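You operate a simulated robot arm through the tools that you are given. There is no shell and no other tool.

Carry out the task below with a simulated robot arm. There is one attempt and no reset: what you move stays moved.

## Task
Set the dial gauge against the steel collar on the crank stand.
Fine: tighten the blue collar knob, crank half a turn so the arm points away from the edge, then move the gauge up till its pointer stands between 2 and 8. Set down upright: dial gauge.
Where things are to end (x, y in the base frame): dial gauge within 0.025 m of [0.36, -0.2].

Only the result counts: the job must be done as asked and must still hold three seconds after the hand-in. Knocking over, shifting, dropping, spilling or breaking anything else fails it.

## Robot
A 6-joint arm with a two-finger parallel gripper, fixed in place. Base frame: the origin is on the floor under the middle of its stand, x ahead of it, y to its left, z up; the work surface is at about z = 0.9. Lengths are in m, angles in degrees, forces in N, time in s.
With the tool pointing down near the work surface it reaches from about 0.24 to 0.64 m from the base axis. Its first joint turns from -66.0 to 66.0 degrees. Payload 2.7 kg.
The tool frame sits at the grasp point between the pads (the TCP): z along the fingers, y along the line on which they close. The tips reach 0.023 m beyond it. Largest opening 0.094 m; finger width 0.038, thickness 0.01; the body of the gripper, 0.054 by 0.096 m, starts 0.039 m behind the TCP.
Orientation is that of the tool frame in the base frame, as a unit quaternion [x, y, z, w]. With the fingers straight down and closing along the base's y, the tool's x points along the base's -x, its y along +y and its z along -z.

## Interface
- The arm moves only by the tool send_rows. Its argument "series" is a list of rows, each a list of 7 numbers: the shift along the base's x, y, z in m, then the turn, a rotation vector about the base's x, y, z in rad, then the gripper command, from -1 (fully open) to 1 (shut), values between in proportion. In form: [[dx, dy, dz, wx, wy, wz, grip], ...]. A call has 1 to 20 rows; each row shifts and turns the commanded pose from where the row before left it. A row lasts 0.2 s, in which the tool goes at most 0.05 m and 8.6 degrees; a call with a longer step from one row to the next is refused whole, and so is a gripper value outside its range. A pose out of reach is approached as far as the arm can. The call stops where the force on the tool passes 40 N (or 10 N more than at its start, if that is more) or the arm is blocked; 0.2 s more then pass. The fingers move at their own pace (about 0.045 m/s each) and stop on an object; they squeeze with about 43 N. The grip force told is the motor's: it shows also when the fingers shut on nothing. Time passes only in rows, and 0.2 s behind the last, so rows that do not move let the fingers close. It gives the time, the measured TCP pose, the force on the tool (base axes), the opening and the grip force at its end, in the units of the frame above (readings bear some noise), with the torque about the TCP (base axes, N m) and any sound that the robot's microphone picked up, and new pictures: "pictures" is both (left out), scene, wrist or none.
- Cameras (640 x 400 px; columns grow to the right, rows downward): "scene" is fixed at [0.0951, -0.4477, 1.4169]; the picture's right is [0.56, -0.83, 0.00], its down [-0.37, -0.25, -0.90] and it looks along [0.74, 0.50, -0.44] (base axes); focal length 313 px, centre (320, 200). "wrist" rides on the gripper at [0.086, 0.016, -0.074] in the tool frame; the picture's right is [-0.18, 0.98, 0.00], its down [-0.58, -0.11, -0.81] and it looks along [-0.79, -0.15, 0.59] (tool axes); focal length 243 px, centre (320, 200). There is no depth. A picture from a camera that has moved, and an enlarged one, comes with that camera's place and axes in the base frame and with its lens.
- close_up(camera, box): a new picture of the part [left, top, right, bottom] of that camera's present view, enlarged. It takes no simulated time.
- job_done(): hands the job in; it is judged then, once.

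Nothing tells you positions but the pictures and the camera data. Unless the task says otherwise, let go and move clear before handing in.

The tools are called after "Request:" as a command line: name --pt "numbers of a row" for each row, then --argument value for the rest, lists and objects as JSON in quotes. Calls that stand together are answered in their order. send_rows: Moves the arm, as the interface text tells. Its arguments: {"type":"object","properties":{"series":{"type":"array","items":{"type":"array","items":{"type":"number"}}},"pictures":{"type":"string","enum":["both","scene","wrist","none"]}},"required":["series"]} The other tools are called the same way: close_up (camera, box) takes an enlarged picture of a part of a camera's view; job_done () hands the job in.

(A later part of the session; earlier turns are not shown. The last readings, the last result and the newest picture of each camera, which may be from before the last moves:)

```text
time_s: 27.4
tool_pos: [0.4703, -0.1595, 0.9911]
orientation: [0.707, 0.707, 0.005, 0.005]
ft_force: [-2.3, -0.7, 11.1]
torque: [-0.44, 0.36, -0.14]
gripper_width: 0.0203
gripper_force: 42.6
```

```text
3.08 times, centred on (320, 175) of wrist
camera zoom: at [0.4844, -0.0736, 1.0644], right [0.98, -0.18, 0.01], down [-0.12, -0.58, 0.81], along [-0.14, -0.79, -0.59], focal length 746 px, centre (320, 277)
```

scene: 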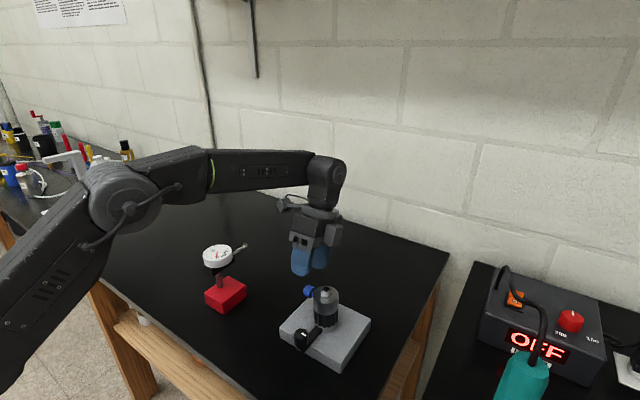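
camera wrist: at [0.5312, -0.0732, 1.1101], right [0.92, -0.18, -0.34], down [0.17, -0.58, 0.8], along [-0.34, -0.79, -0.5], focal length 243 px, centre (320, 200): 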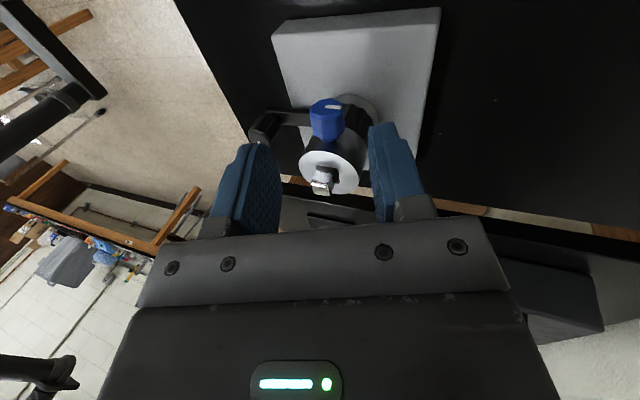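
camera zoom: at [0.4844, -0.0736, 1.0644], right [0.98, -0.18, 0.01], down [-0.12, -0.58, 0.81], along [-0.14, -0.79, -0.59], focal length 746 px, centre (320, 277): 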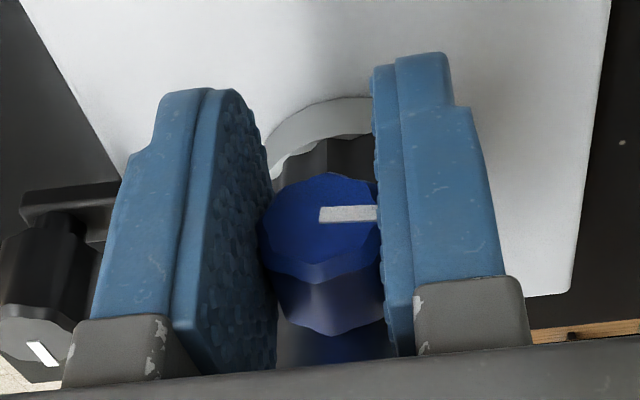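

Request:
send_rows --pt "0 0 0.0005 0 -0.12 0 1" --pt "0 0 0.0003 0 -0.12 0 1" --pt "0 0 0 0 -0.12 0 1" --pictures "none"

Request:
close_up --camera "wrist" --box '[220, 110, 420, 240]'

Request:
send_rows --pt "0 0 0 0 -0.12 0 1" --pt "0 0 0 0 -0.12 0 1" --pt "0 0 0 0 0 0 1" --pictures "scene"

Request:
close_up --camera "wrist" --box '[220, 110, 420, 240]'

```text
time_s: 28.2
tool_pos: [0.4708, -0.1585, 0.9902]
orientation: [0.695, 0.695, 0.131, 0.131]
ft_force: [-0.9, -2.2, -0.5]
torque: [0.0, 0.24, -0.09]
gripper_width: 0.0202
gripper_force: 42.9
```

```text
3.08 times, centred on (320, 175) of wrist
camera zoom: at [0.457, -0.0733, 1.0652], right [0.92, -0.18, 0.36], down [-0.4, -0.58, 0.71], along [0.08, -0.79, -0.61], focal length 746 px, centre (320, 277)
```

zoom: 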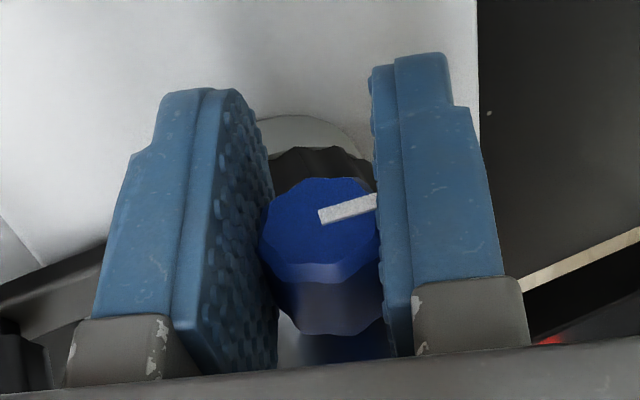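

```text
time_s: 29.0
tool_pos: [0.4693, -0.1597, 0.9903]
orientation: [0.674, 0.674, 0.213, 0.214]
ft_force: [-5.1, -3.4, -1.6]
torque: [0.19, 0.29, -0.15]
gripper_width: 0.0205
gripper_force: 42.7
```

scene: 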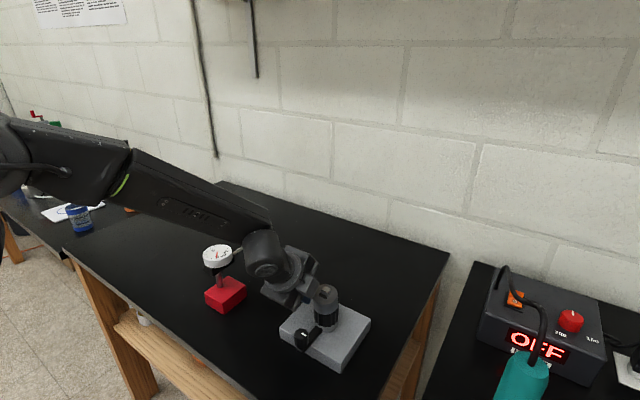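

```text
3.08 times, centred on (320, 175) of wrist
camera zoom: at [0.4398, -0.0729, 1.0602], right [0.8, -0.18, 0.57], down [-0.55, -0.58, 0.6], along [0.22, -0.79, -0.57], focal length 746 px, centre (320, 277)
```

zoom: 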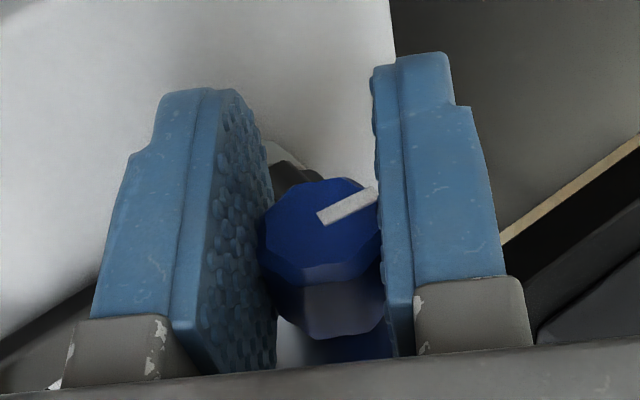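

The knob turned only about 8° more while the pads slipped 47° around it, so it's tight against its stop. I'll release, retreat along the tool axis and check the collar.

Request:
send_rows --pt "0 0 0 0 0 0 -0.05" --pt "0 0 0 0 0 0 -0.05" --pt "-0.0226 0 0.033 0 0 0 -0.05" --pt "-0.0226 0 0.033 0 0 0 -0.05" --pt "0 0 0.04 0 0.12 0 -0.05" --pt "0 0 0.03 0 0.12 0 -0.05" --pt "0 0 0 0 0.12 0 -0.05" --pt "0 0 0 0 0.12 0 -0.05" --pt "0 0 0 0 0.12 0 -0.05" --pt "0 0 0 0 0 0 -0.05" --pictures "both"

Request:
close_up --camera "wrist" --box '[230, 60, 420, 190]'

Request:
close_up --camera "scene" --box '[270, 270, 380, 380]'

```text
time_s: 31.2
tool_pos: [0.4256, -0.1597, 1.1276]
orientation: [0.707, 0.707, 0.003, 0.004]
ft_force: [-0.4, -0.4, 0.2]
torque: [0.01, 0.03, 0.0]
gripper_width: 0.0494
gripper_force: 0.1
camera wrist: at [0.4397, -0.0733, 1.2007], right [0.98, -0.18, 0.01], down [-0.12, -0.58, 0.81], along [-0.14, -0.79, -0.59], focal length 243 px, centre (320, 200)
```

scene: 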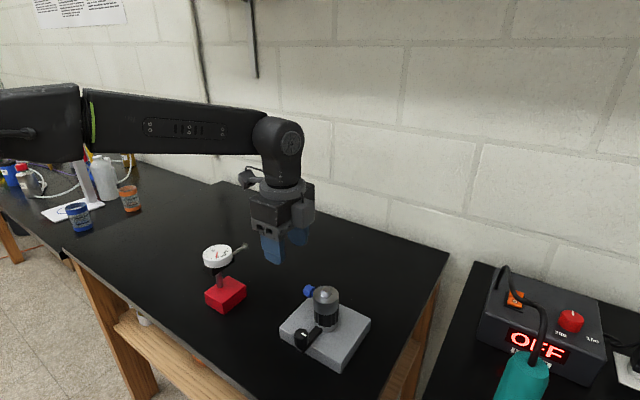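
wrist: 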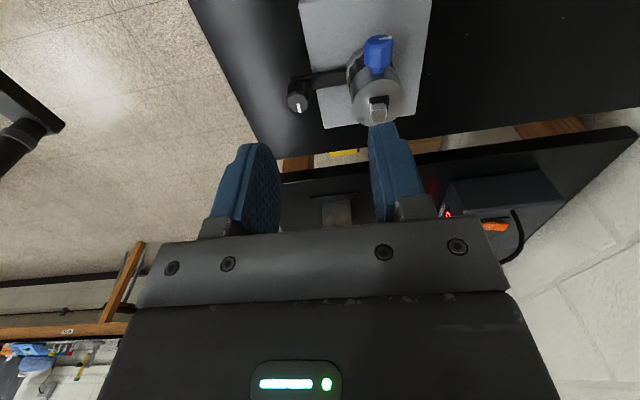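

```text
3.08 times, centred on (325, 125) of wrist
camera zoom: at [0.4397, -0.0733, 1.2007], right [0.98, -0.18, 0.01], down [-0.12, -0.58, 0.81], along [-0.14, -0.79, -0.59], focal length 746 px, centre (305, 431)
```

zoom: 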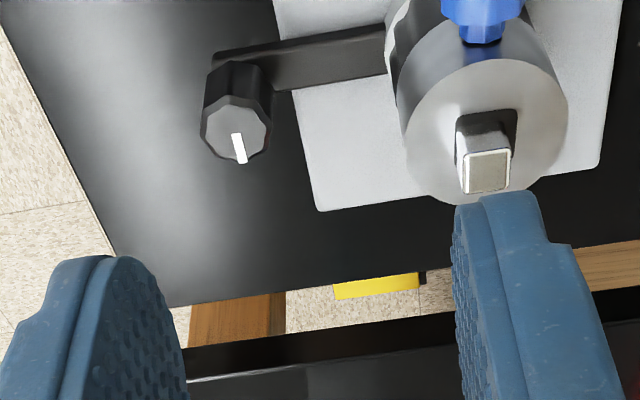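

```text
3.64 times, centred on (325, 325) of scene
camera zoom: at [0.0951, -0.4477, 1.4169], right [0.56, -0.83, 0.0], down [-0.37, -0.25, -0.9], along [0.74, 0.5, -0.44], focal length 1139 px, centre (302, -254)
```

zoom: 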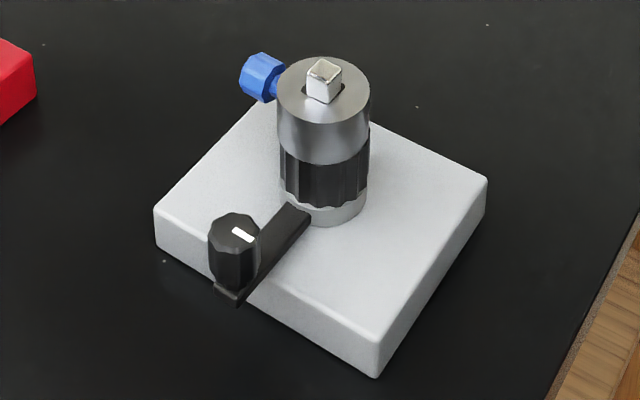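

The knob is tight and the stand hasn't shifted. Next is the crank. I'll cage the handle, at about (0.394, -0.209), between partly open fingers and sweep it around the +y side to +x, starting by moving above it with the tool at yaw -30°.

Request:
send_rows --pt "-0.00385 -0.006 -0.0095 0 0 0.1309 0.1" --pt "-0.00385 -0.006 -0.0095 0 0 0.1309 0.1" --pt "-0.00385 -0.006 -0.0095 0 0 0.1309 0.1" --pt "-0.00385 -0.006 -0.0095 0 0 0.1309 0.1" --pt "-0.00385 -0.006 -0.0095 0 0 0.1309 0.1" --pt "-0.00385 -0.006 -0.0095 0 0 0.1309 0.1" --pt "-0.00385 -0.006 -0.0095 0 0 0.1309 0.1" --pt "-0.00385 -0.006 -0.0095 0 0 0.1309 0.1" --pt "0 0 0 0 0 0 0.1" --pictures "both"

Request:
close_up --camera "wrist" --box '[220, 60, 420, 220]'

Request:
close_up --camera "scene" --box '[260, 250, 380, 380]'

```text
time_s: 33.2
tool_pos: [0.3946, -0.2077, 1.0496]
orientation: [0.258, 0.966, 0.006, 0.002]
ft_force: [-0.6, 0.1, -1.0]
torque: [0.03, 0.01, -0.02]
gripper_width: 0.0422
gripper_force: 0.1
camera wrist: at [0.326, -0.1515, 1.1242], right [0.65, 0.76, 0.01], down [0.45, -0.39, 0.8], along [0.62, -0.52, -0.59], focal length 243 px, centre (320, 200)
```

scene: 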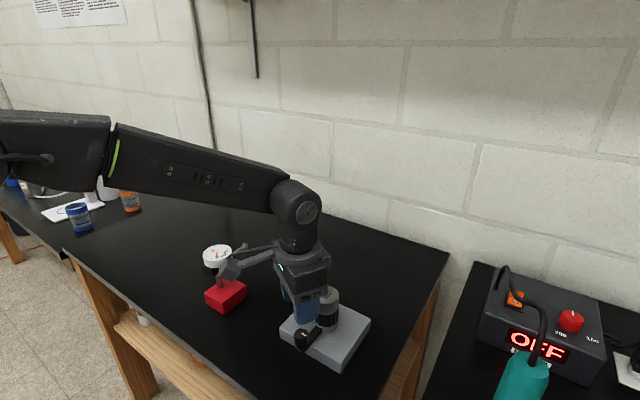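
wrist: 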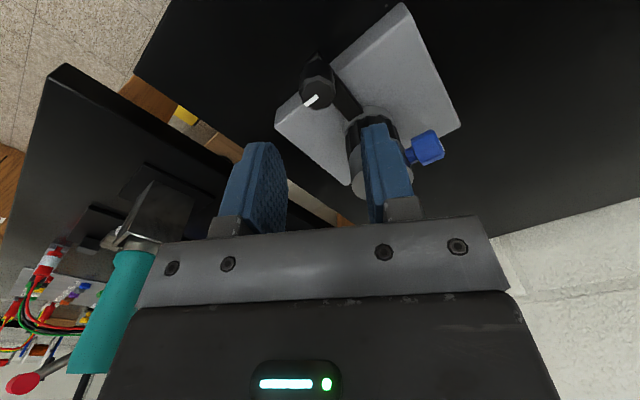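

```text
2.50 times, centred on (320, 140) of wrist
camera zoom: at [0.326, -0.1515, 1.1242], right [0.65, 0.76, 0.01], down [0.45, -0.39, 0.8], along [0.62, -0.52, -0.59], focal length 606 px, centre (320, 350)
```

zoom: 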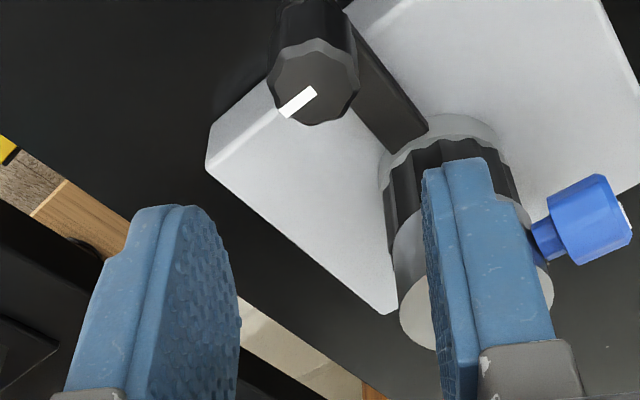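

```text
3.08 times, centred on (320, 315) of scene
camera zoom: at [0.0951, -0.4477, 1.4169], right [0.56, -0.83, 0.0], down [-0.37, -0.25, -0.9], along [0.74, 0.5, -0.44], focal length 964 px, centre (320, -154)
```

zoom: 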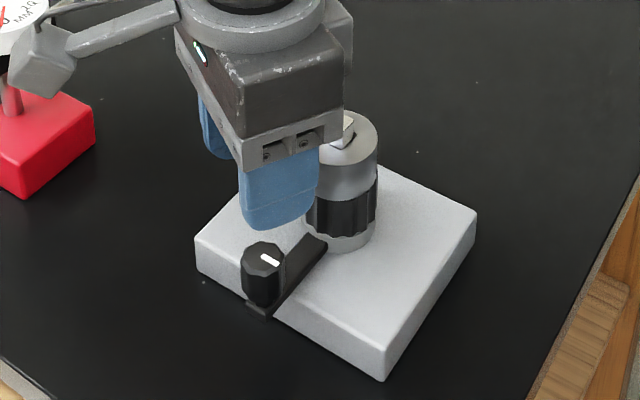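

The handle is centred between the fingers to within 2 mm. I'll lower so the tips straddle the handle, then narrow the gap.

Request:
send_rows --pt "-0.001 -0.0015 -0.025 0 0 0 0.1" --pt "0 0 -0.025 0 0 0 0.1" --pt "0 0 -0.022 0 0 0 0.1" --pt "0 0 0 0 0 0 0.3" --pt "0 0 0 0 0 0 0.36" --pictures "both"

Request:
close_up --camera "wrist" --box '[220, 60, 420, 220]'

Request:
close_up --camera "scene" --box '[260, 270, 380, 380]'

```text
time_s: 34.4
tool_pos: [0.3919, -0.207, 0.9785]
orientation: [0.259, 0.966, 0.006, 0.002]
ft_force: [1.1, 0.5, 0.8]
torque: [-0.01, -0.03, 0.0]
gripper_width: 0.0299
gripper_force: 0.1
camera wrist: at [0.3237, -0.152, 1.0531], right [0.65, 0.76, 0.01], down [0.44, -0.39, 0.81], along [0.62, -0.52, -0.59], focal length 243 px, centre (320, 200)
```

scene: 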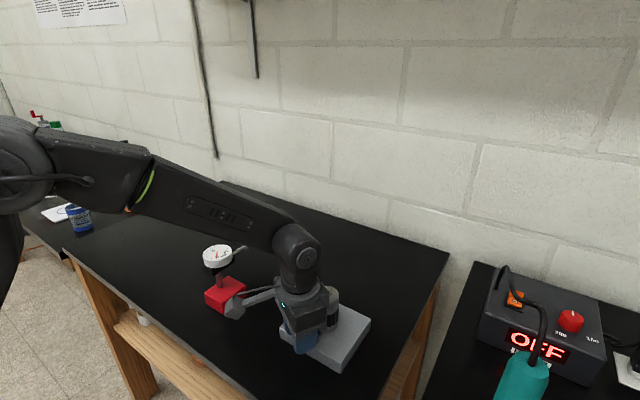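
wrist: 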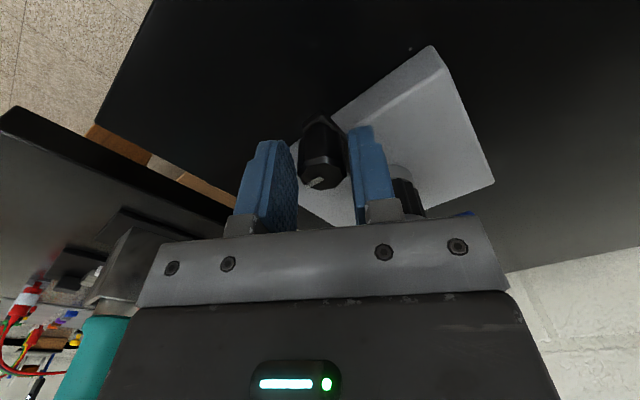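

```text
2.50 times, centred on (320, 140) of wrist
camera zoom: at [0.3237, -0.152, 1.0531], right [0.65, 0.76, 0.01], down [0.44, -0.39, 0.81], along [0.62, -0.52, -0.59], focal length 606 px, centre (320, 350)
```

zoom: 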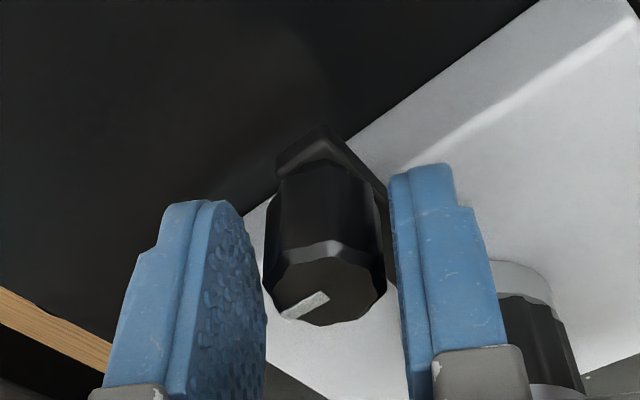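

```text
3.64 times, centred on (320, 325) of scene
camera zoom: at [0.0951, -0.4477, 1.4169], right [0.56, -0.83, 0.0], down [-0.37, -0.25, -0.9], along [0.74, 0.5, -0.44], focal length 1139 px, centre (320, -254)
```

zoom: 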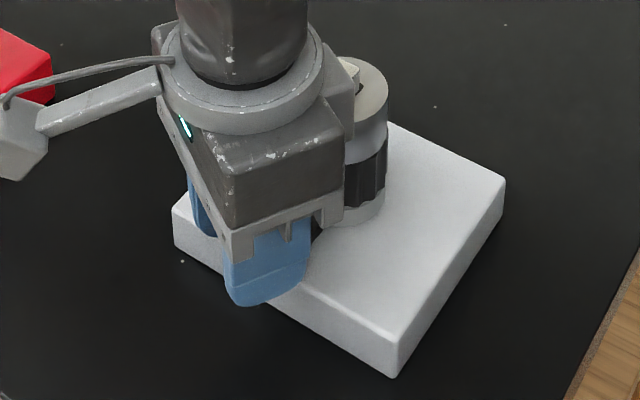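

The handle is caged between the fingers. I'll start sweeping it clockwise along the circle around (0.4695, -0.209), first by about 27°.

Request:
send_rows --pt "0.0017 0.0132 0 0 0 -0.1047 0.36" --pt "0.0028 0.0116 0 0 0 -0.1047 0.36" --pt "0.0046 0.011 0 0 0 -0.1047 0.36" --pictures "both"

```text
time_s: 35.2
tool_pos: [0.4033, -0.1738, 0.979]
orientation: [0.407, 0.913, 0.006, 0.004]
ft_force: [0.4, 0.3, -1.1]
torque: [-0.03, -0.04, -0.01]
gripper_width: 0.0302
gripper_force: 0.2
camera wrist: at [0.3555, -0.0981, 1.0531], right [0.85, 0.52, 0.01], down [0.3, -0.51, 0.81], along [0.42, -0.68, -0.59], focal length 243 px, centre (320, 200)
```

scene: 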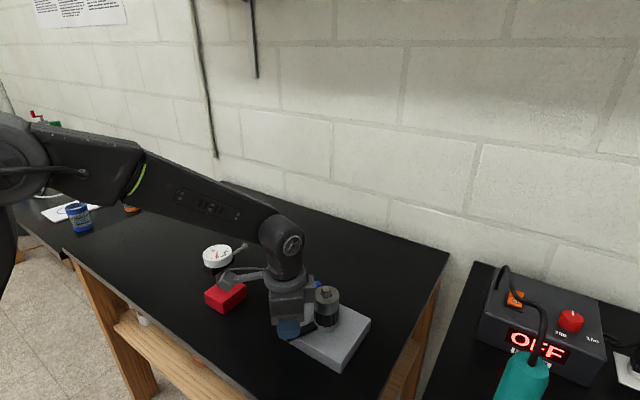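
wrist: 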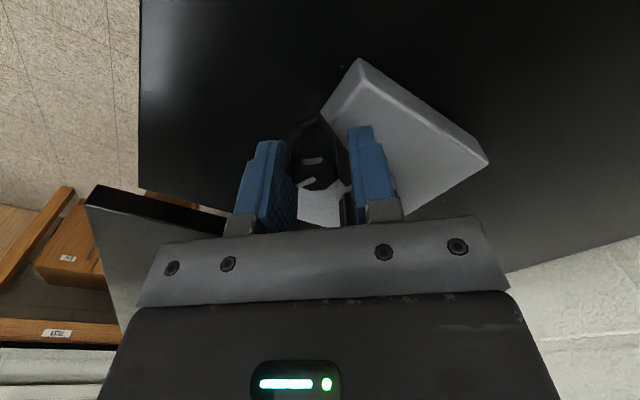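

The crank follows with hardly any force, so I'll continue the sweep.

Request:
send_rows --pt "0.0062 0.0101 0 0 0 -0.1047 0.36" --pt "0.0077 0.009 0 0 0 -0.1047 0.36" --pt "0.009 0.0077 0 0 0 -0.1047 0.36" --pt "0.0101 0.0062 0 0 0 -0.1047 0.36" --pictures "both"

Request:
close_up --camera "wrist" --box '[220, 60, 420, 220]'

Request:
close_up --camera "scene" --box '[200, 230, 380, 380]'

```text
time_s: 36.2
tool_pos: [0.4348, -0.1402, 0.9792]
orientation: [0.589, 0.808, 0.005, 0.004]
ft_force: [-0.8, -0.4, 0.0]
torque: [-0.07, 0.04, -0.05]
gripper_width: 0.0302
gripper_force: 0.4
camera wrist: at [0.4226, -0.053, 1.0529], right [0.99, 0.13, 0.01], down [0.07, -0.59, 0.81], along [0.11, -0.8, -0.59], focal length 243 px, centre (320, 200)
```

scene: 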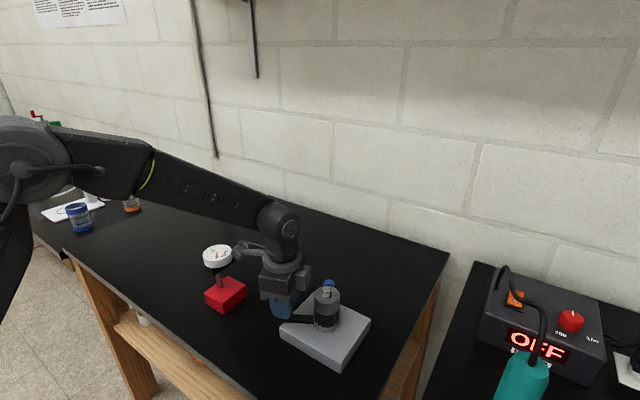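
wrist: 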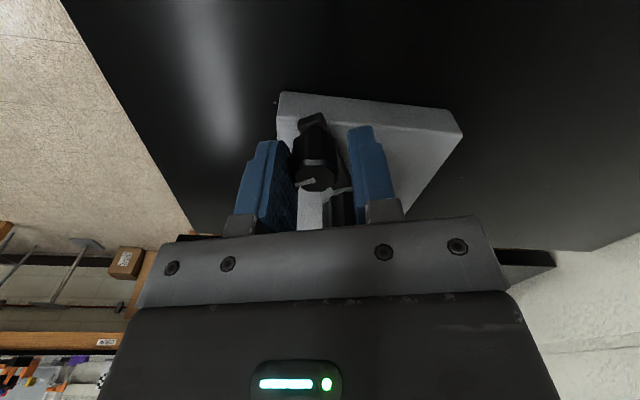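

```text
2.50 times, centred on (320, 140) of wrist
camera zoom: at [0.4226, -0.053, 1.0529], right [0.99, 0.13, 0.01], down [0.07, -0.59, 0.81], along [0.11, -0.8, -0.59], focal length 606 px, centre (320, 350)
```

zoom: 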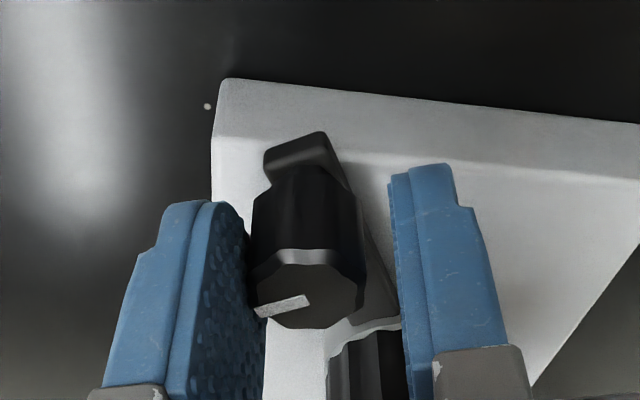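

```text
2.67 times, centred on (290, 305) of scene
camera zoom: at [0.095, -0.4477, 1.4169], right [0.56, -0.83, 0.0], down [-0.37, -0.25, -0.9], along [0.74, 0.5, -0.44], focal length 835 px, centre (400, -80)
```

zoom: 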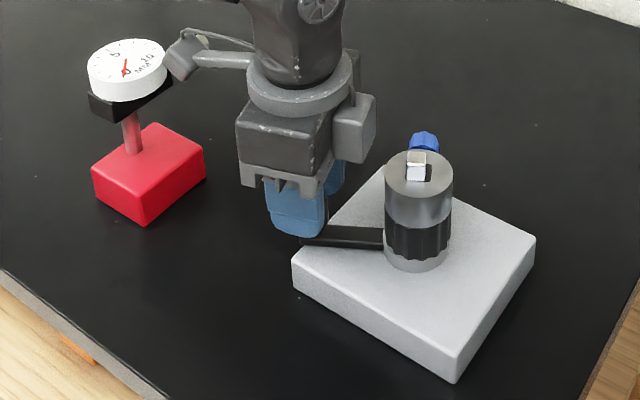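

The collar now turns with the crank, so the clamp holds. The camera mount clears the gauge, so I'll continue.

Request:
send_rows --pt "0.011 0.0046 0 0 0 -0.1047 0.36" --pt "0.0116 0.0028 0 0 0 -0.1047 0.36" --pt "0.0118 0.0009 0 0 0 -0.1047 0.36" --pt "0.0118 -0.0009 0 0 0 -0.1047 0.36" --pictures "both"

Request:
close_up --camera "scene" --box '[200, 230, 380, 380]'

```text
time_s: 37.2
tool_pos: [0.4816, -0.1318, 0.9792]
orientation: [0.744, 0.668, 0.005, 0.005]
ft_force: [-0.8, -0.8, 0.1]
torque: [-0.01, 0.01, 0.0]
gripper_width: 0.0302
gripper_force: 0.5
camera wrist: at [0.5054, -0.0485, 1.0534], right [0.96, -0.29, 0.01], down [-0.18, -0.57, 0.81], along [-0.22, -0.77, -0.59], focal length 243 px, centre (320, 200)
```

scene: 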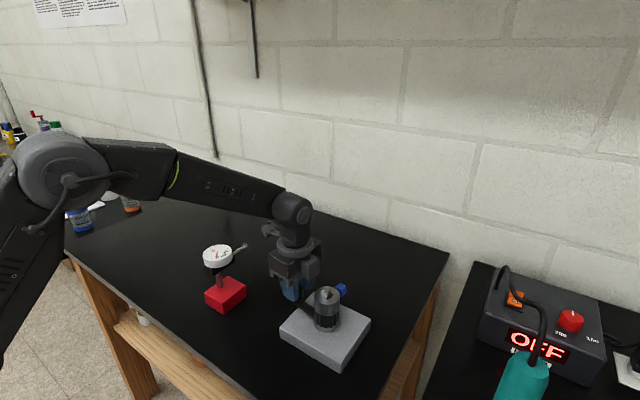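
wrist: 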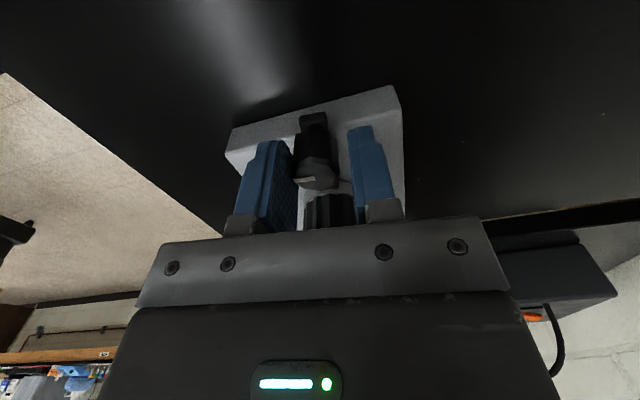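

```text
2.67 times, centred on (290, 305) of scene
camera zoom: at [0.095, -0.4477, 1.4169], right [0.56, -0.83, 0.0], down [-0.37, -0.25, -0.9], along [0.74, 0.5, -0.44], focal length 835 px, centre (400, -80)
```

zoom: 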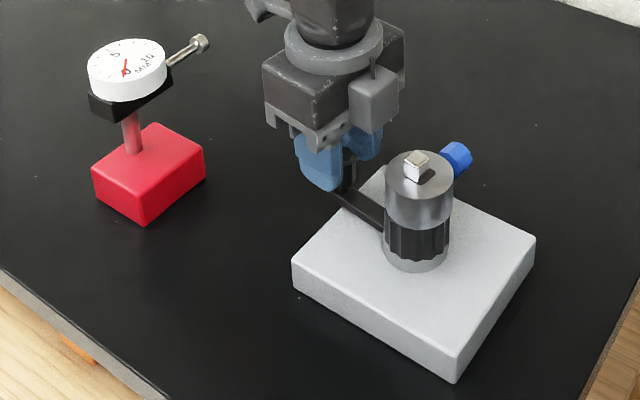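

The crank is about halfway, with forces near zero. I'll keep going.

Request:
send_rows --pt "0.0116 -0.0028 0 0 0 -0.1047 0.36" --pt "0.011 -0.0046 0 0 0 -0.1047 0.36" --pt "0.0101 -0.0062 0 0 0 -0.1047 0.36" --pt "0.009 -0.0077 0 0 0 -0.1047 0.36" --pictures "both"

Request:
close_up --camera "scene" --box '[200, 230, 380, 380]'

```text
time_s: 38.2
tool_pos: [0.523, -0.1537, 0.9782]
orientation: [0.867, 0.499, 0.003, 0.006]
ft_force: [-0.5, -0.1, 0.1]
torque: [0.0, 0.03, -0.01]
gripper_width: 0.0302
gripper_force: 0.2
camera wrist: at [0.5792, -0.0866, 1.0527], right [0.76, -0.65, 0.01], down [-0.39, -0.44, 0.81], along [-0.52, -0.61, -0.59], focal length 243 px, centre (320, 200)
```

scene: 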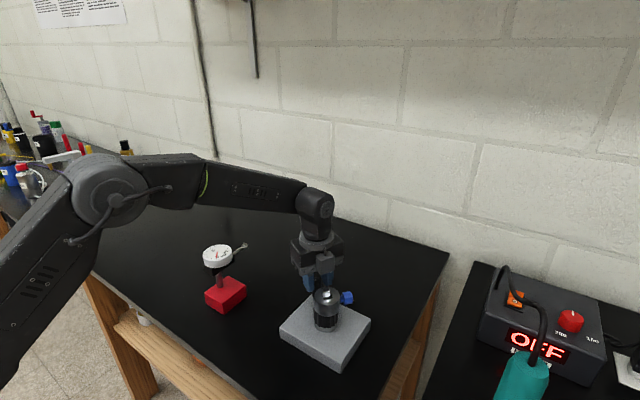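
wrist: 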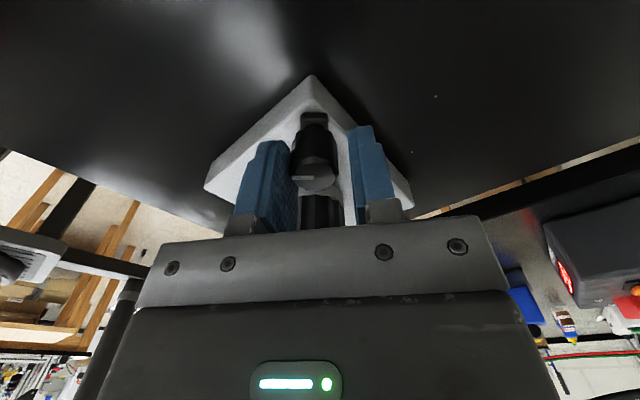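

```text
2.67 times, centred on (290, 305) of scene
camera zoom: at [0.0951, -0.4477, 1.4169], right [0.56, -0.83, 0.0], down [-0.37, -0.25, -0.9], along [0.74, 0.5, -0.44], focal length 835 px, centre (400, -80)
```

zoom: 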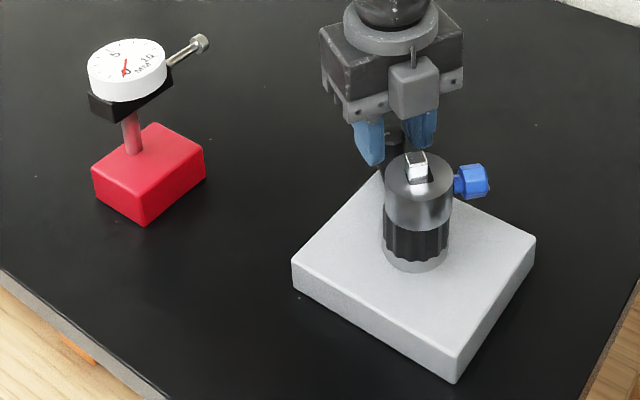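

Request:
send_rows --pt "0.0077 -0.009 0 0 0 -0.1047 0.36" --pt "0.0062 -0.0101 0 0 0 -0.1047 0.36" --pt "0.0046 -0.011 0 0 0 -0.1047 0.36" --pt "0.0028 -0.0116 0 0 0 -0.1047 0.36" --pt "0.0009 -0.0118 0 0 0 -0.1047 0.36" --pictures "both"

Request:
close_up --camera "scene" --box '[200, 230, 380, 380]'

Request:
close_up --camera "wrist" --box '[220, 60, 420, 220]'

```text
time_s: 39.4
tool_pos: [0.5444, -0.2073, 0.9787]
orientation: [0.966, 0.259, 0.001, 0.005]
ft_force: [1.2, 0.6, 0.7]
torque: [0.0, 0.01, 0.0]
gripper_width: 0.0304
gripper_force: 0.1
camera wrist: at [0.6258, -0.1783, 1.0535], right [0.33, -0.94, 0.01], down [-0.56, -0.19, 0.81], along [-0.76, -0.27, -0.59], focal length 243 px, centre (320, 200)
```

scene: 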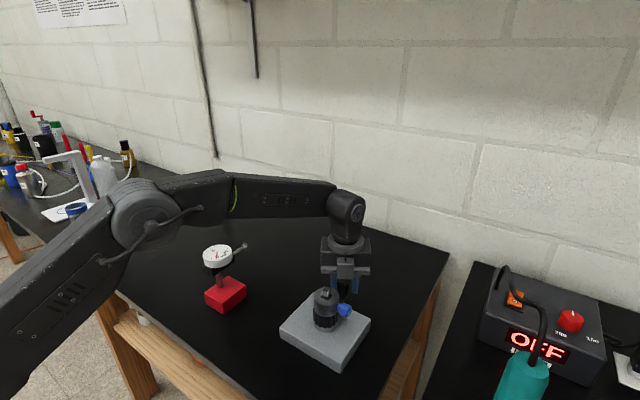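
wrist: 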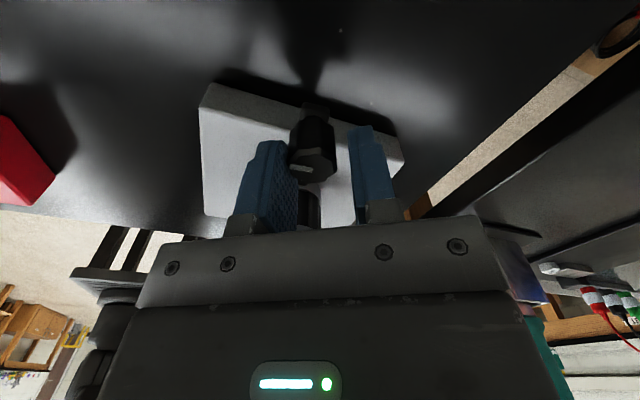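

```text
2.67 times, centred on (290, 305) of scene
camera zoom: at [0.0951, -0.4477, 1.4169], right [0.56, -0.83, 0.0], down [-0.37, -0.25, -0.9], along [0.74, 0.5, -0.44], focal length 835 px, centre (400, -80)
```

zoom: 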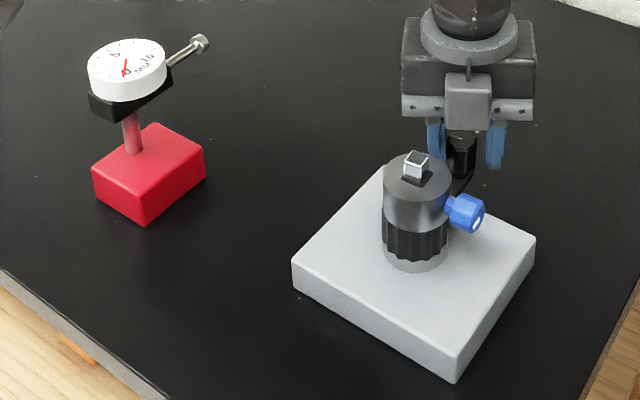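

```text
2.50 times, centred on (320, 140) of wrist
camera zoom: at [0.6258, -0.1783, 1.0535], right [0.33, -0.94, 0.01], down [-0.56, -0.19, 0.81], along [-0.76, -0.27, -0.59], focal length 606 px, centre (320, 350)
```

zoom: 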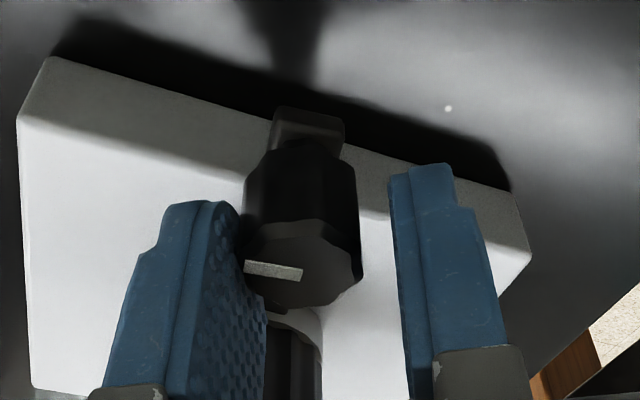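

The crank lags by a few degrees because of the slack in the cage. I'll push about 6 mm further along the arc to bring the arm right round to +x.

Request:
send_rows --pt "0 -0.003 0 0 0 0 0.36" --pt "-0.0003 -0.003 0 0 0 0 0.36" --pt "0 0 0 0 0 0 0.36" --pictures "none"

Request:
close_up --camera "wrist" --box '[200, 60, 440, 220]'

Request:
close_up --camera "scene" --box '[270, 260, 390, 380]'

```text
time_s: 40.2
tool_pos: [0.5442, -0.214, 0.9795]
orientation: [0.966, 0.259, 0.002, 0.006]
ft_force: [-0.3, -0.2, -0.4]
torque: [0.01, 0.01, 0.04]
gripper_width: 0.03
gripper_force: 0.3
```

```text
2.50 times, centred on (320, 140) of wrist
camera zoom: at [0.6263, -0.1839, 1.0529], right [0.33, -0.94, 0.01], down [-0.56, -0.19, 0.81], along [-0.76, -0.27, -0.59], focal length 606 px, centre (320, 350)
```

zoom: 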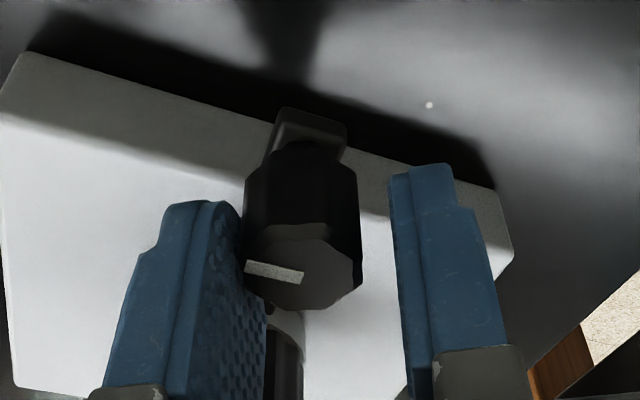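

```text
3.33 times, centred on (330, 320) of scene
camera zoom: at [0.0951, -0.4477, 1.4169], right [0.56, -0.83, 0.0], down [-0.37, -0.25, -0.9], along [0.74, 0.5, -0.44], focal length 1044 px, centre (287, -200)
```

zoom: 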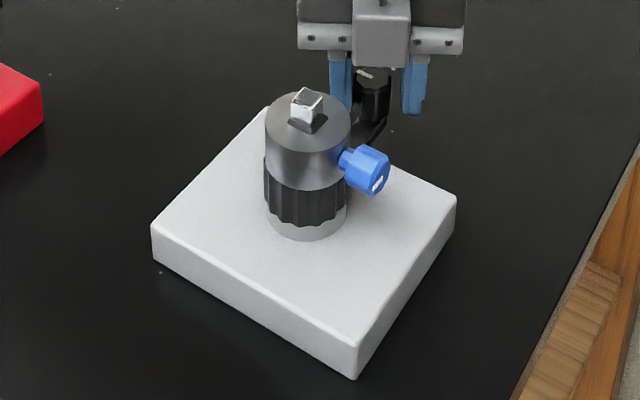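

The knob now sits at (0.468, -0.247) and the handle at about (0.548, -0.209), so the crank arm points along +x. I'll open slightly and rise straight up.

Request:
send_rows --pt "0 0 0 0 0 0 0.15" --pt "0.0 0 0.02 0 0 0 0.15" --pt "0 0 0.04 0 0 0 0.15" --pt "0 0 0.04 0 0 0 0.15" --pt "-0.02 0.01 0.04 0 0 0.1309 0.15" --pt "-0.02 0.01 0.02 0 0 0.1309 0.15" --pt "-0.02 0.01 0 0 0 0.1309 0.15" --pt "-0.02 0.01 0 0 0 0.1309 0.15" --pictures "both"

Request:
close_up --camera "scene" --box '[270, 260, 390, 380]'

```text
time_s: 42.0
tool_pos: [0.4651, -0.1743, 1.1378]
orientation: [0.865, 0.501, 0.003, 0.006]
ft_force: [0.2, -0.4, -0.5]
torque: [-0.03, 0.0, -0.01]
gripper_width: 0.0401
gripper_force: 0.1
camera wrist: at [0.5207, -0.1067, 1.2123], right [0.76, -0.65, 0.01], down [-0.39, -0.45, 0.81], along [-0.52, -0.62, -0.59], focal length 243 px, centre (320, 200)
```

scene: 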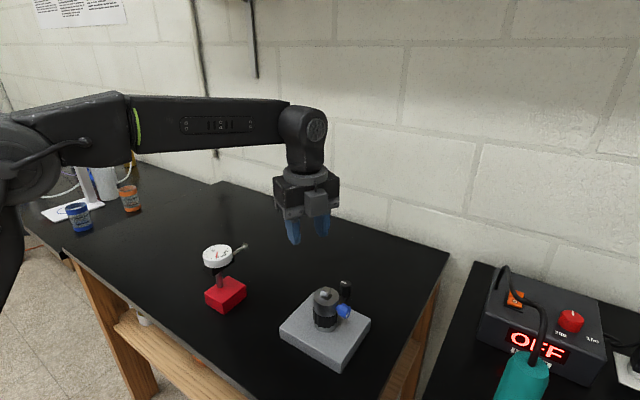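
wrist: 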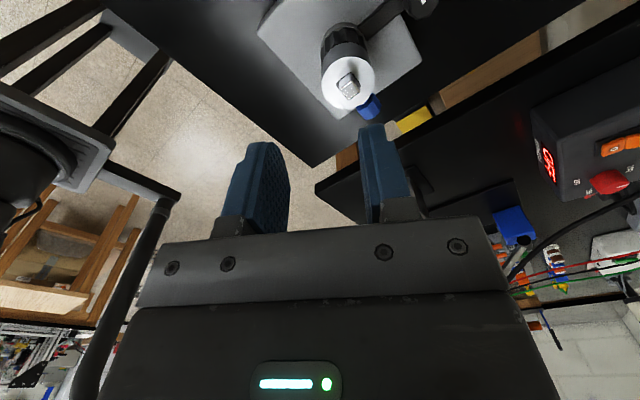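

```text
3.33 times, centred on (330, 320) of scene
camera zoom: at [0.0951, -0.4477, 1.4169], right [0.56, -0.83, 0.0], down [-0.37, -0.25, -0.9], along [0.74, 0.5, -0.44], focal length 1044 px, centre (287, -200)
```

zoom: 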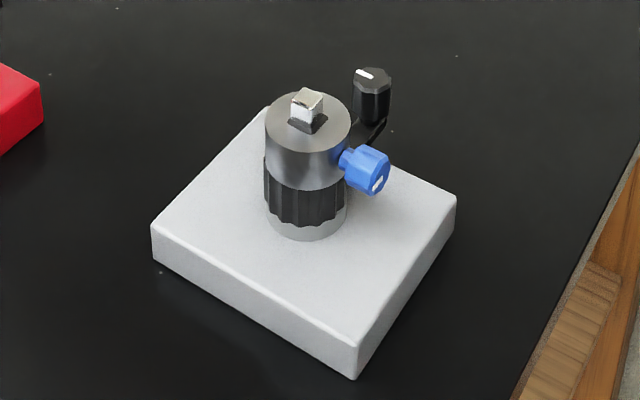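

The crank is done: arm along +x, with the stand in its original place. Next I'll swing back to yaw 0 in front of the gauge for a close look before picking it up.

Request:
send_rows --pt "-0.0091 0.0126 0 0 0 0.1309 -1" --pt "-0.0091 0.0126 0 0 0 0.1309 -1" --pt "-0.0091 0.0126 0 0 0 0.1309 -1" --pt "-0.0091 0.0126 0 0 0 0.1309 -1" --pt "-0.0091 0.0126 0 0 0 0.1309 -1" --pt "-0.0091 0.0126 0 0 0 0.1309 -1" --pt "-0.0091 0.0126 0 0 0 0.1309 -1" --pt "-0.0091 0.0126 0 0 0 0.1309 -1" --pt "-0.0091 0.0126 0 0 0 0.1309 -1" --pt "-0.0091 0.0126 0 0 0 0.1309 -1" --pt "-0.0091 0.0126 0 0 0 0.1309 -1" --pt "-0.0091 0.0126 0 0 0 0.1309 -1" --pt "-0.0091 0.0126 0 0 0 0.1309 -1" --pt "-0.0091 0.0126 0 0 0 0.1309 -1" --pt "-0.0091 0.0126 0 0 0 0.1309 -1" --pt "-0.0091 0.0126 0 0 0 0.1309 -1" --pt "0 0 0 0 0 0 -1" --pictures "both"

Request:
close_up --camera "wrist" --box '[200, 20, 440, 200]'

Request:
close_up --camera "scene" --box '[180, 220, 280, 330]'

```text
time_s: 45.6
tool_pos: [0.3198, 0.0282, 1.1391]
orientation: [-0.001, 1.0, 0.006, 0.001]
ft_force: [-0.1, -0.7, -0.5]
torque: [0.01, -0.01, 0.01]
gripper_width: 0.0941
gripper_force: 0.0
camera wrist: at [0.2307, 0.0432, 1.2125], right [0.18, 0.98, 0.01], down [0.58, -0.12, 0.81], along [0.79, -0.14, -0.59], focal length 243 px, centre (320, 200)
```

scene: 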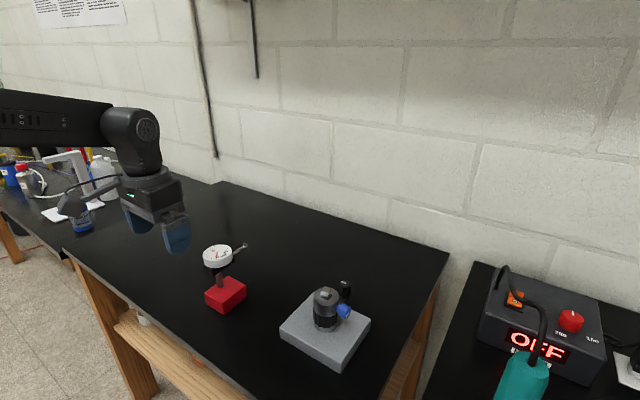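
wrist: 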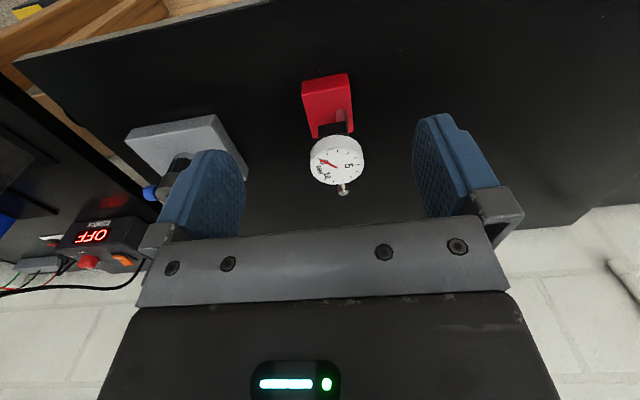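

```text
2.22 times, centred on (320, 110) of wrist
camera zoom: at [0.2307, 0.0432, 1.2125], right [0.18, 0.98, 0.01], down [0.58, -0.12, 0.81], along [0.79, -0.14, -0.59], focal length 539 px, centre (320, 400)
```

zoom: 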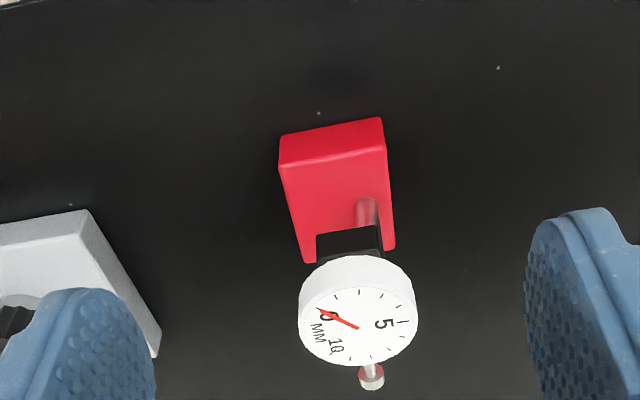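

```text
3.64 times, centred on (230, 275) of scene
camera zoom: at [0.0951, -0.4477, 1.4169], right [0.56, -0.83, 0.0], down [-0.37, -0.25, -0.9], along [0.74, 0.5, -0.44], focal length 1139 px, centre (647, -73)
```

zoom: 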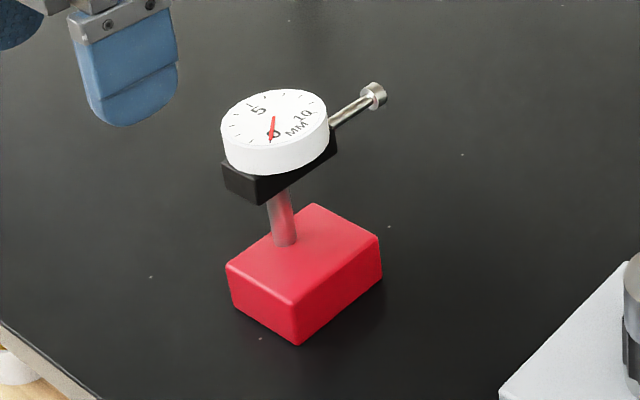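

The gauge dial sits level at about (0.418, 0.029) with its top near z=1.03 and a diameter of about 0.06. The plunger points along +x and the pointer reads 0. I'll move above it and check alignment before gripping the dial sides.

Request:
send_rows --pt "0.033 0.001 -0.01 0 0 0 -1" --pt "0.033 0.001 -0.01 0 0 0 -1" --pt "0.0324 0.0004 -0.018 0 0 0 -1" --pt "0 0 0 0 0 0 -1" --pictures "both"

Request:
close_up --camera "wrist" --box '[200, 40, 440, 220]'

Request:
close_up --camera "scene" --box '[160, 200, 280, 320]'

```text
time_s: 46.6
tool_pos: [0.4184, 0.0302, 1.1009]
orientation: [0.0, 1.0, 0.006, 0.0]
ft_force: [0.2, 0.7, -1.0]
torque: [-0.01, 0.03, 0.01]
gripper_width: 0.0936
gripper_force: 0.1
camera wrist: at [0.3319, 0.045, 1.1749], right [0.18, 0.98, 0.01], down [0.58, -0.12, 0.81], along [0.79, -0.14, -0.59], focal length 243 px, centre (320, 200)
```

scene: 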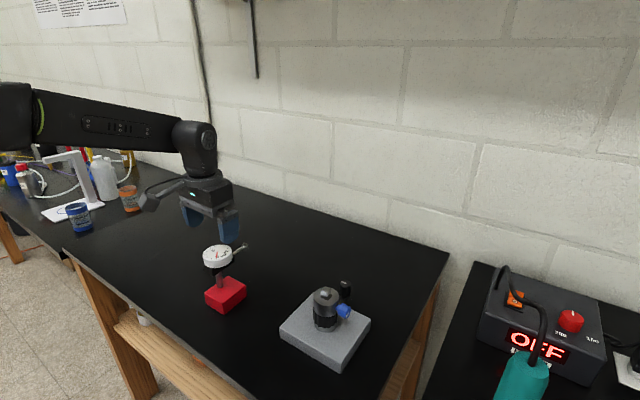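
wrist: 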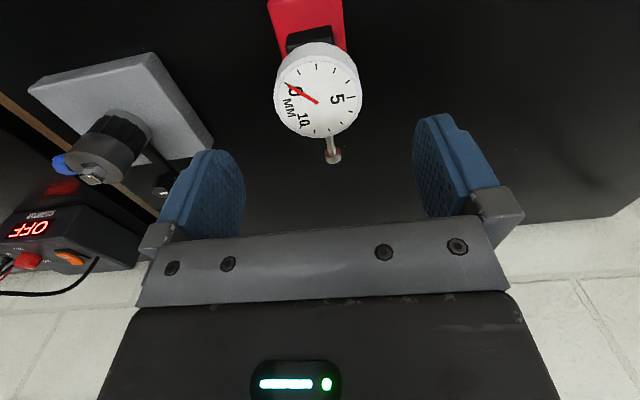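

```text
2.22 times, centred on (320, 130) of wrist
camera zoom: at [0.3319, 0.045, 1.1749], right [0.18, 0.98, 0.01], down [0.58, -0.12, 0.81], along [0.79, -0.14, -0.59], focal length 539 px, centre (320, 356)
```

zoom: 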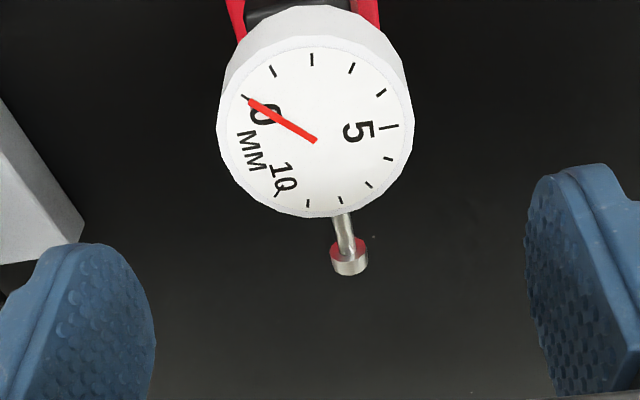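

```text
3.33 times, centred on (220, 260) of scene
camera zoom: at [0.0951, -0.4477, 1.4169], right [0.56, -0.83, 0.0], down [-0.37, -0.25, -0.9], along [0.74, 0.5, -0.44], focal length 1044 px, centre (653, 0)
```

zoom: 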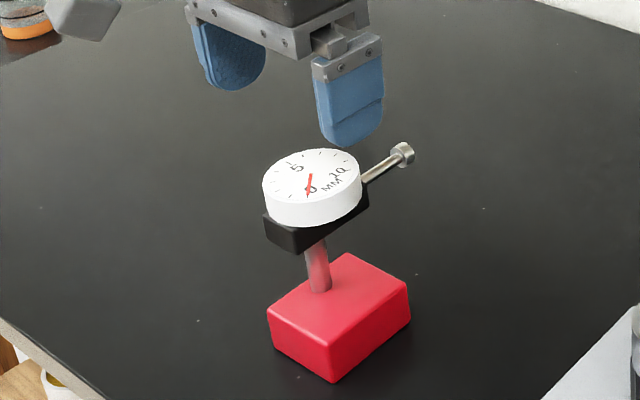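

The dial is centred under the tool to within about 1.5 mm. I'll correct that, descend so the pads flank the dial, and check before closing.

Request:
send_rows --pt "0 -0.0014 -0.03 0 0 0 -1" --pt "0 0 -0.03 0 0 0 -1" --pt "0 0 -0.02 0 0 0 -1" --pt "0 0 -0.014 0 0 0 -1" --pt "0 0 0 0 0 0 -1" --pictures "both"

Request:
close_up --camera "wrist" --box '[200, 100, 440, 240]'

Request:
close_up --camera "scene" --box '[160, 200, 280, 320]'

```text
time_s: 47.8
tool_pos: [0.4181, 0.0304, 1.0065]
orientation: [0.0, 1.0, 0.006, -0.001]
ft_force: [0.4, 0.3, -0.7]
torque: [-0.02, 0.0, 0.03]
gripper_width: 0.094
gripper_force: 0.1
camera wrist: at [0.3303, 0.045, 1.0807], right [0.18, 0.98, 0.01], down [0.58, -0.12, 0.81], along [0.79, -0.14, -0.59], focal length 243 px, centre (320, 200)
```

scene: 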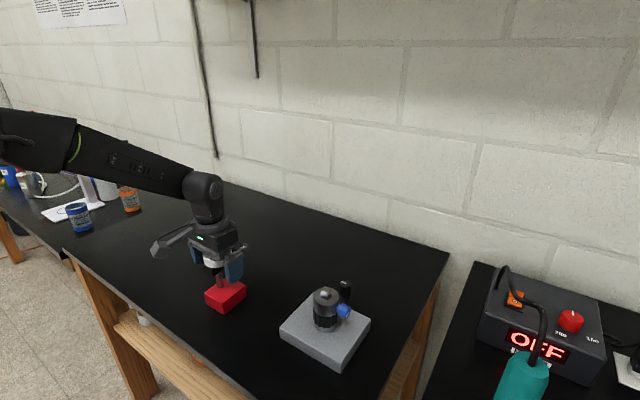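
wrist: 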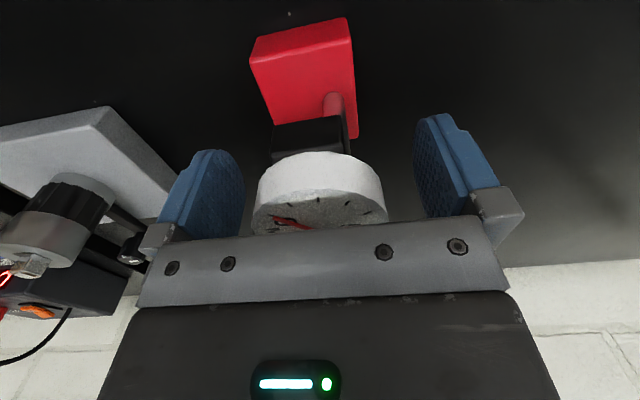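

```text
2.67 times, centred on (320, 170) of wrist
camera zoom: at [0.3303, 0.045, 1.0807], right [0.18, 0.98, 0.01], down [0.58, -0.12, 0.81], along [0.79, -0.14, -0.59], focal length 647 px, centre (320, 280)
```

zoom: 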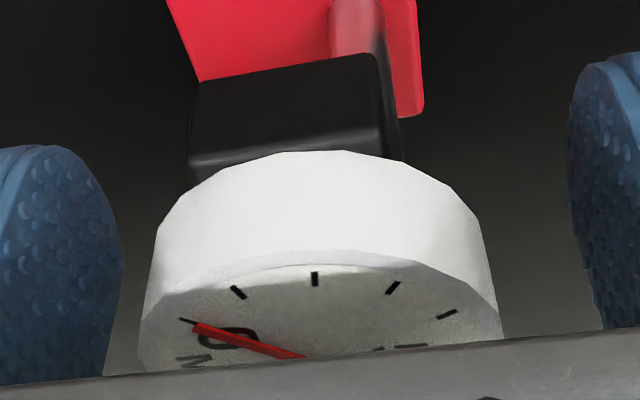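

```text
3.33 times, centred on (220, 260) of scene
camera zoom: at [0.0951, -0.4477, 1.4169], right [0.56, -0.83, 0.0], down [-0.37, -0.25, -0.9], along [0.74, 0.5, -0.44], focal length 1044 px, centre (653, 0)
```

zoom: 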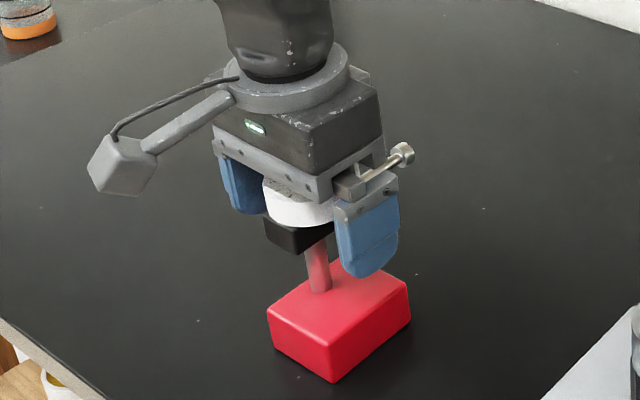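

The pads flank the dial symmetrically with no contact. I'll close the grip.

Request:
send_rows --pt "0 0 0 0 0 0 1" --pt "0 0 0 0 0 0 1" --pt "0 0 0 0 0 0 1" --pt "0 0 0 0 0 0 1" --pictures "scene"

Request:
close_up --camera "scene" --box '[160, 200, 280, 320]'

```text
time_s: 48.8
tool_pos: [0.4178, 0.0291, 1.0061]
orientation: [0.0, 1.0, 0.006, 0.0]
ft_force: [-0.2, -2.8, -0.2]
torque: [-0.14, 0.01, -0.01]
gripper_width: 0.0579
gripper_force: 42.7
```

scene: 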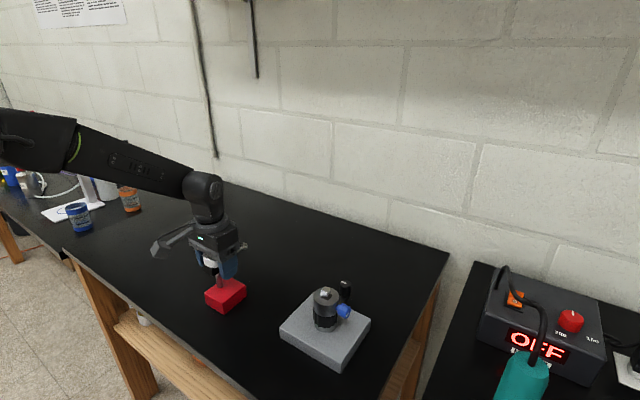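

```text
3.33 times, centred on (220, 260) of scene
camera zoom: at [0.0951, -0.4477, 1.4169], right [0.56, -0.83, 0.0], down [-0.37, -0.25, -0.9], along [0.74, 0.5, -0.44], focal length 1044 px, centre (653, 0)
```

zoom: 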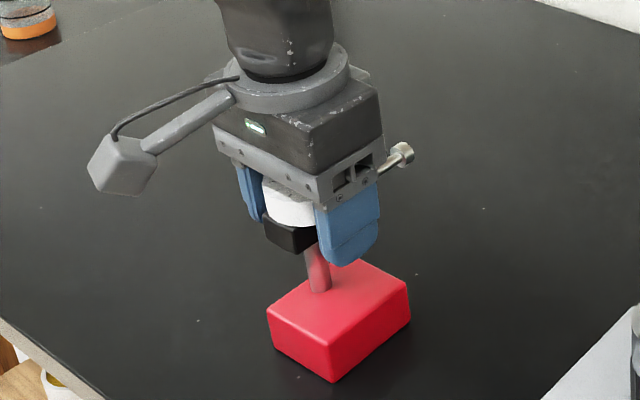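

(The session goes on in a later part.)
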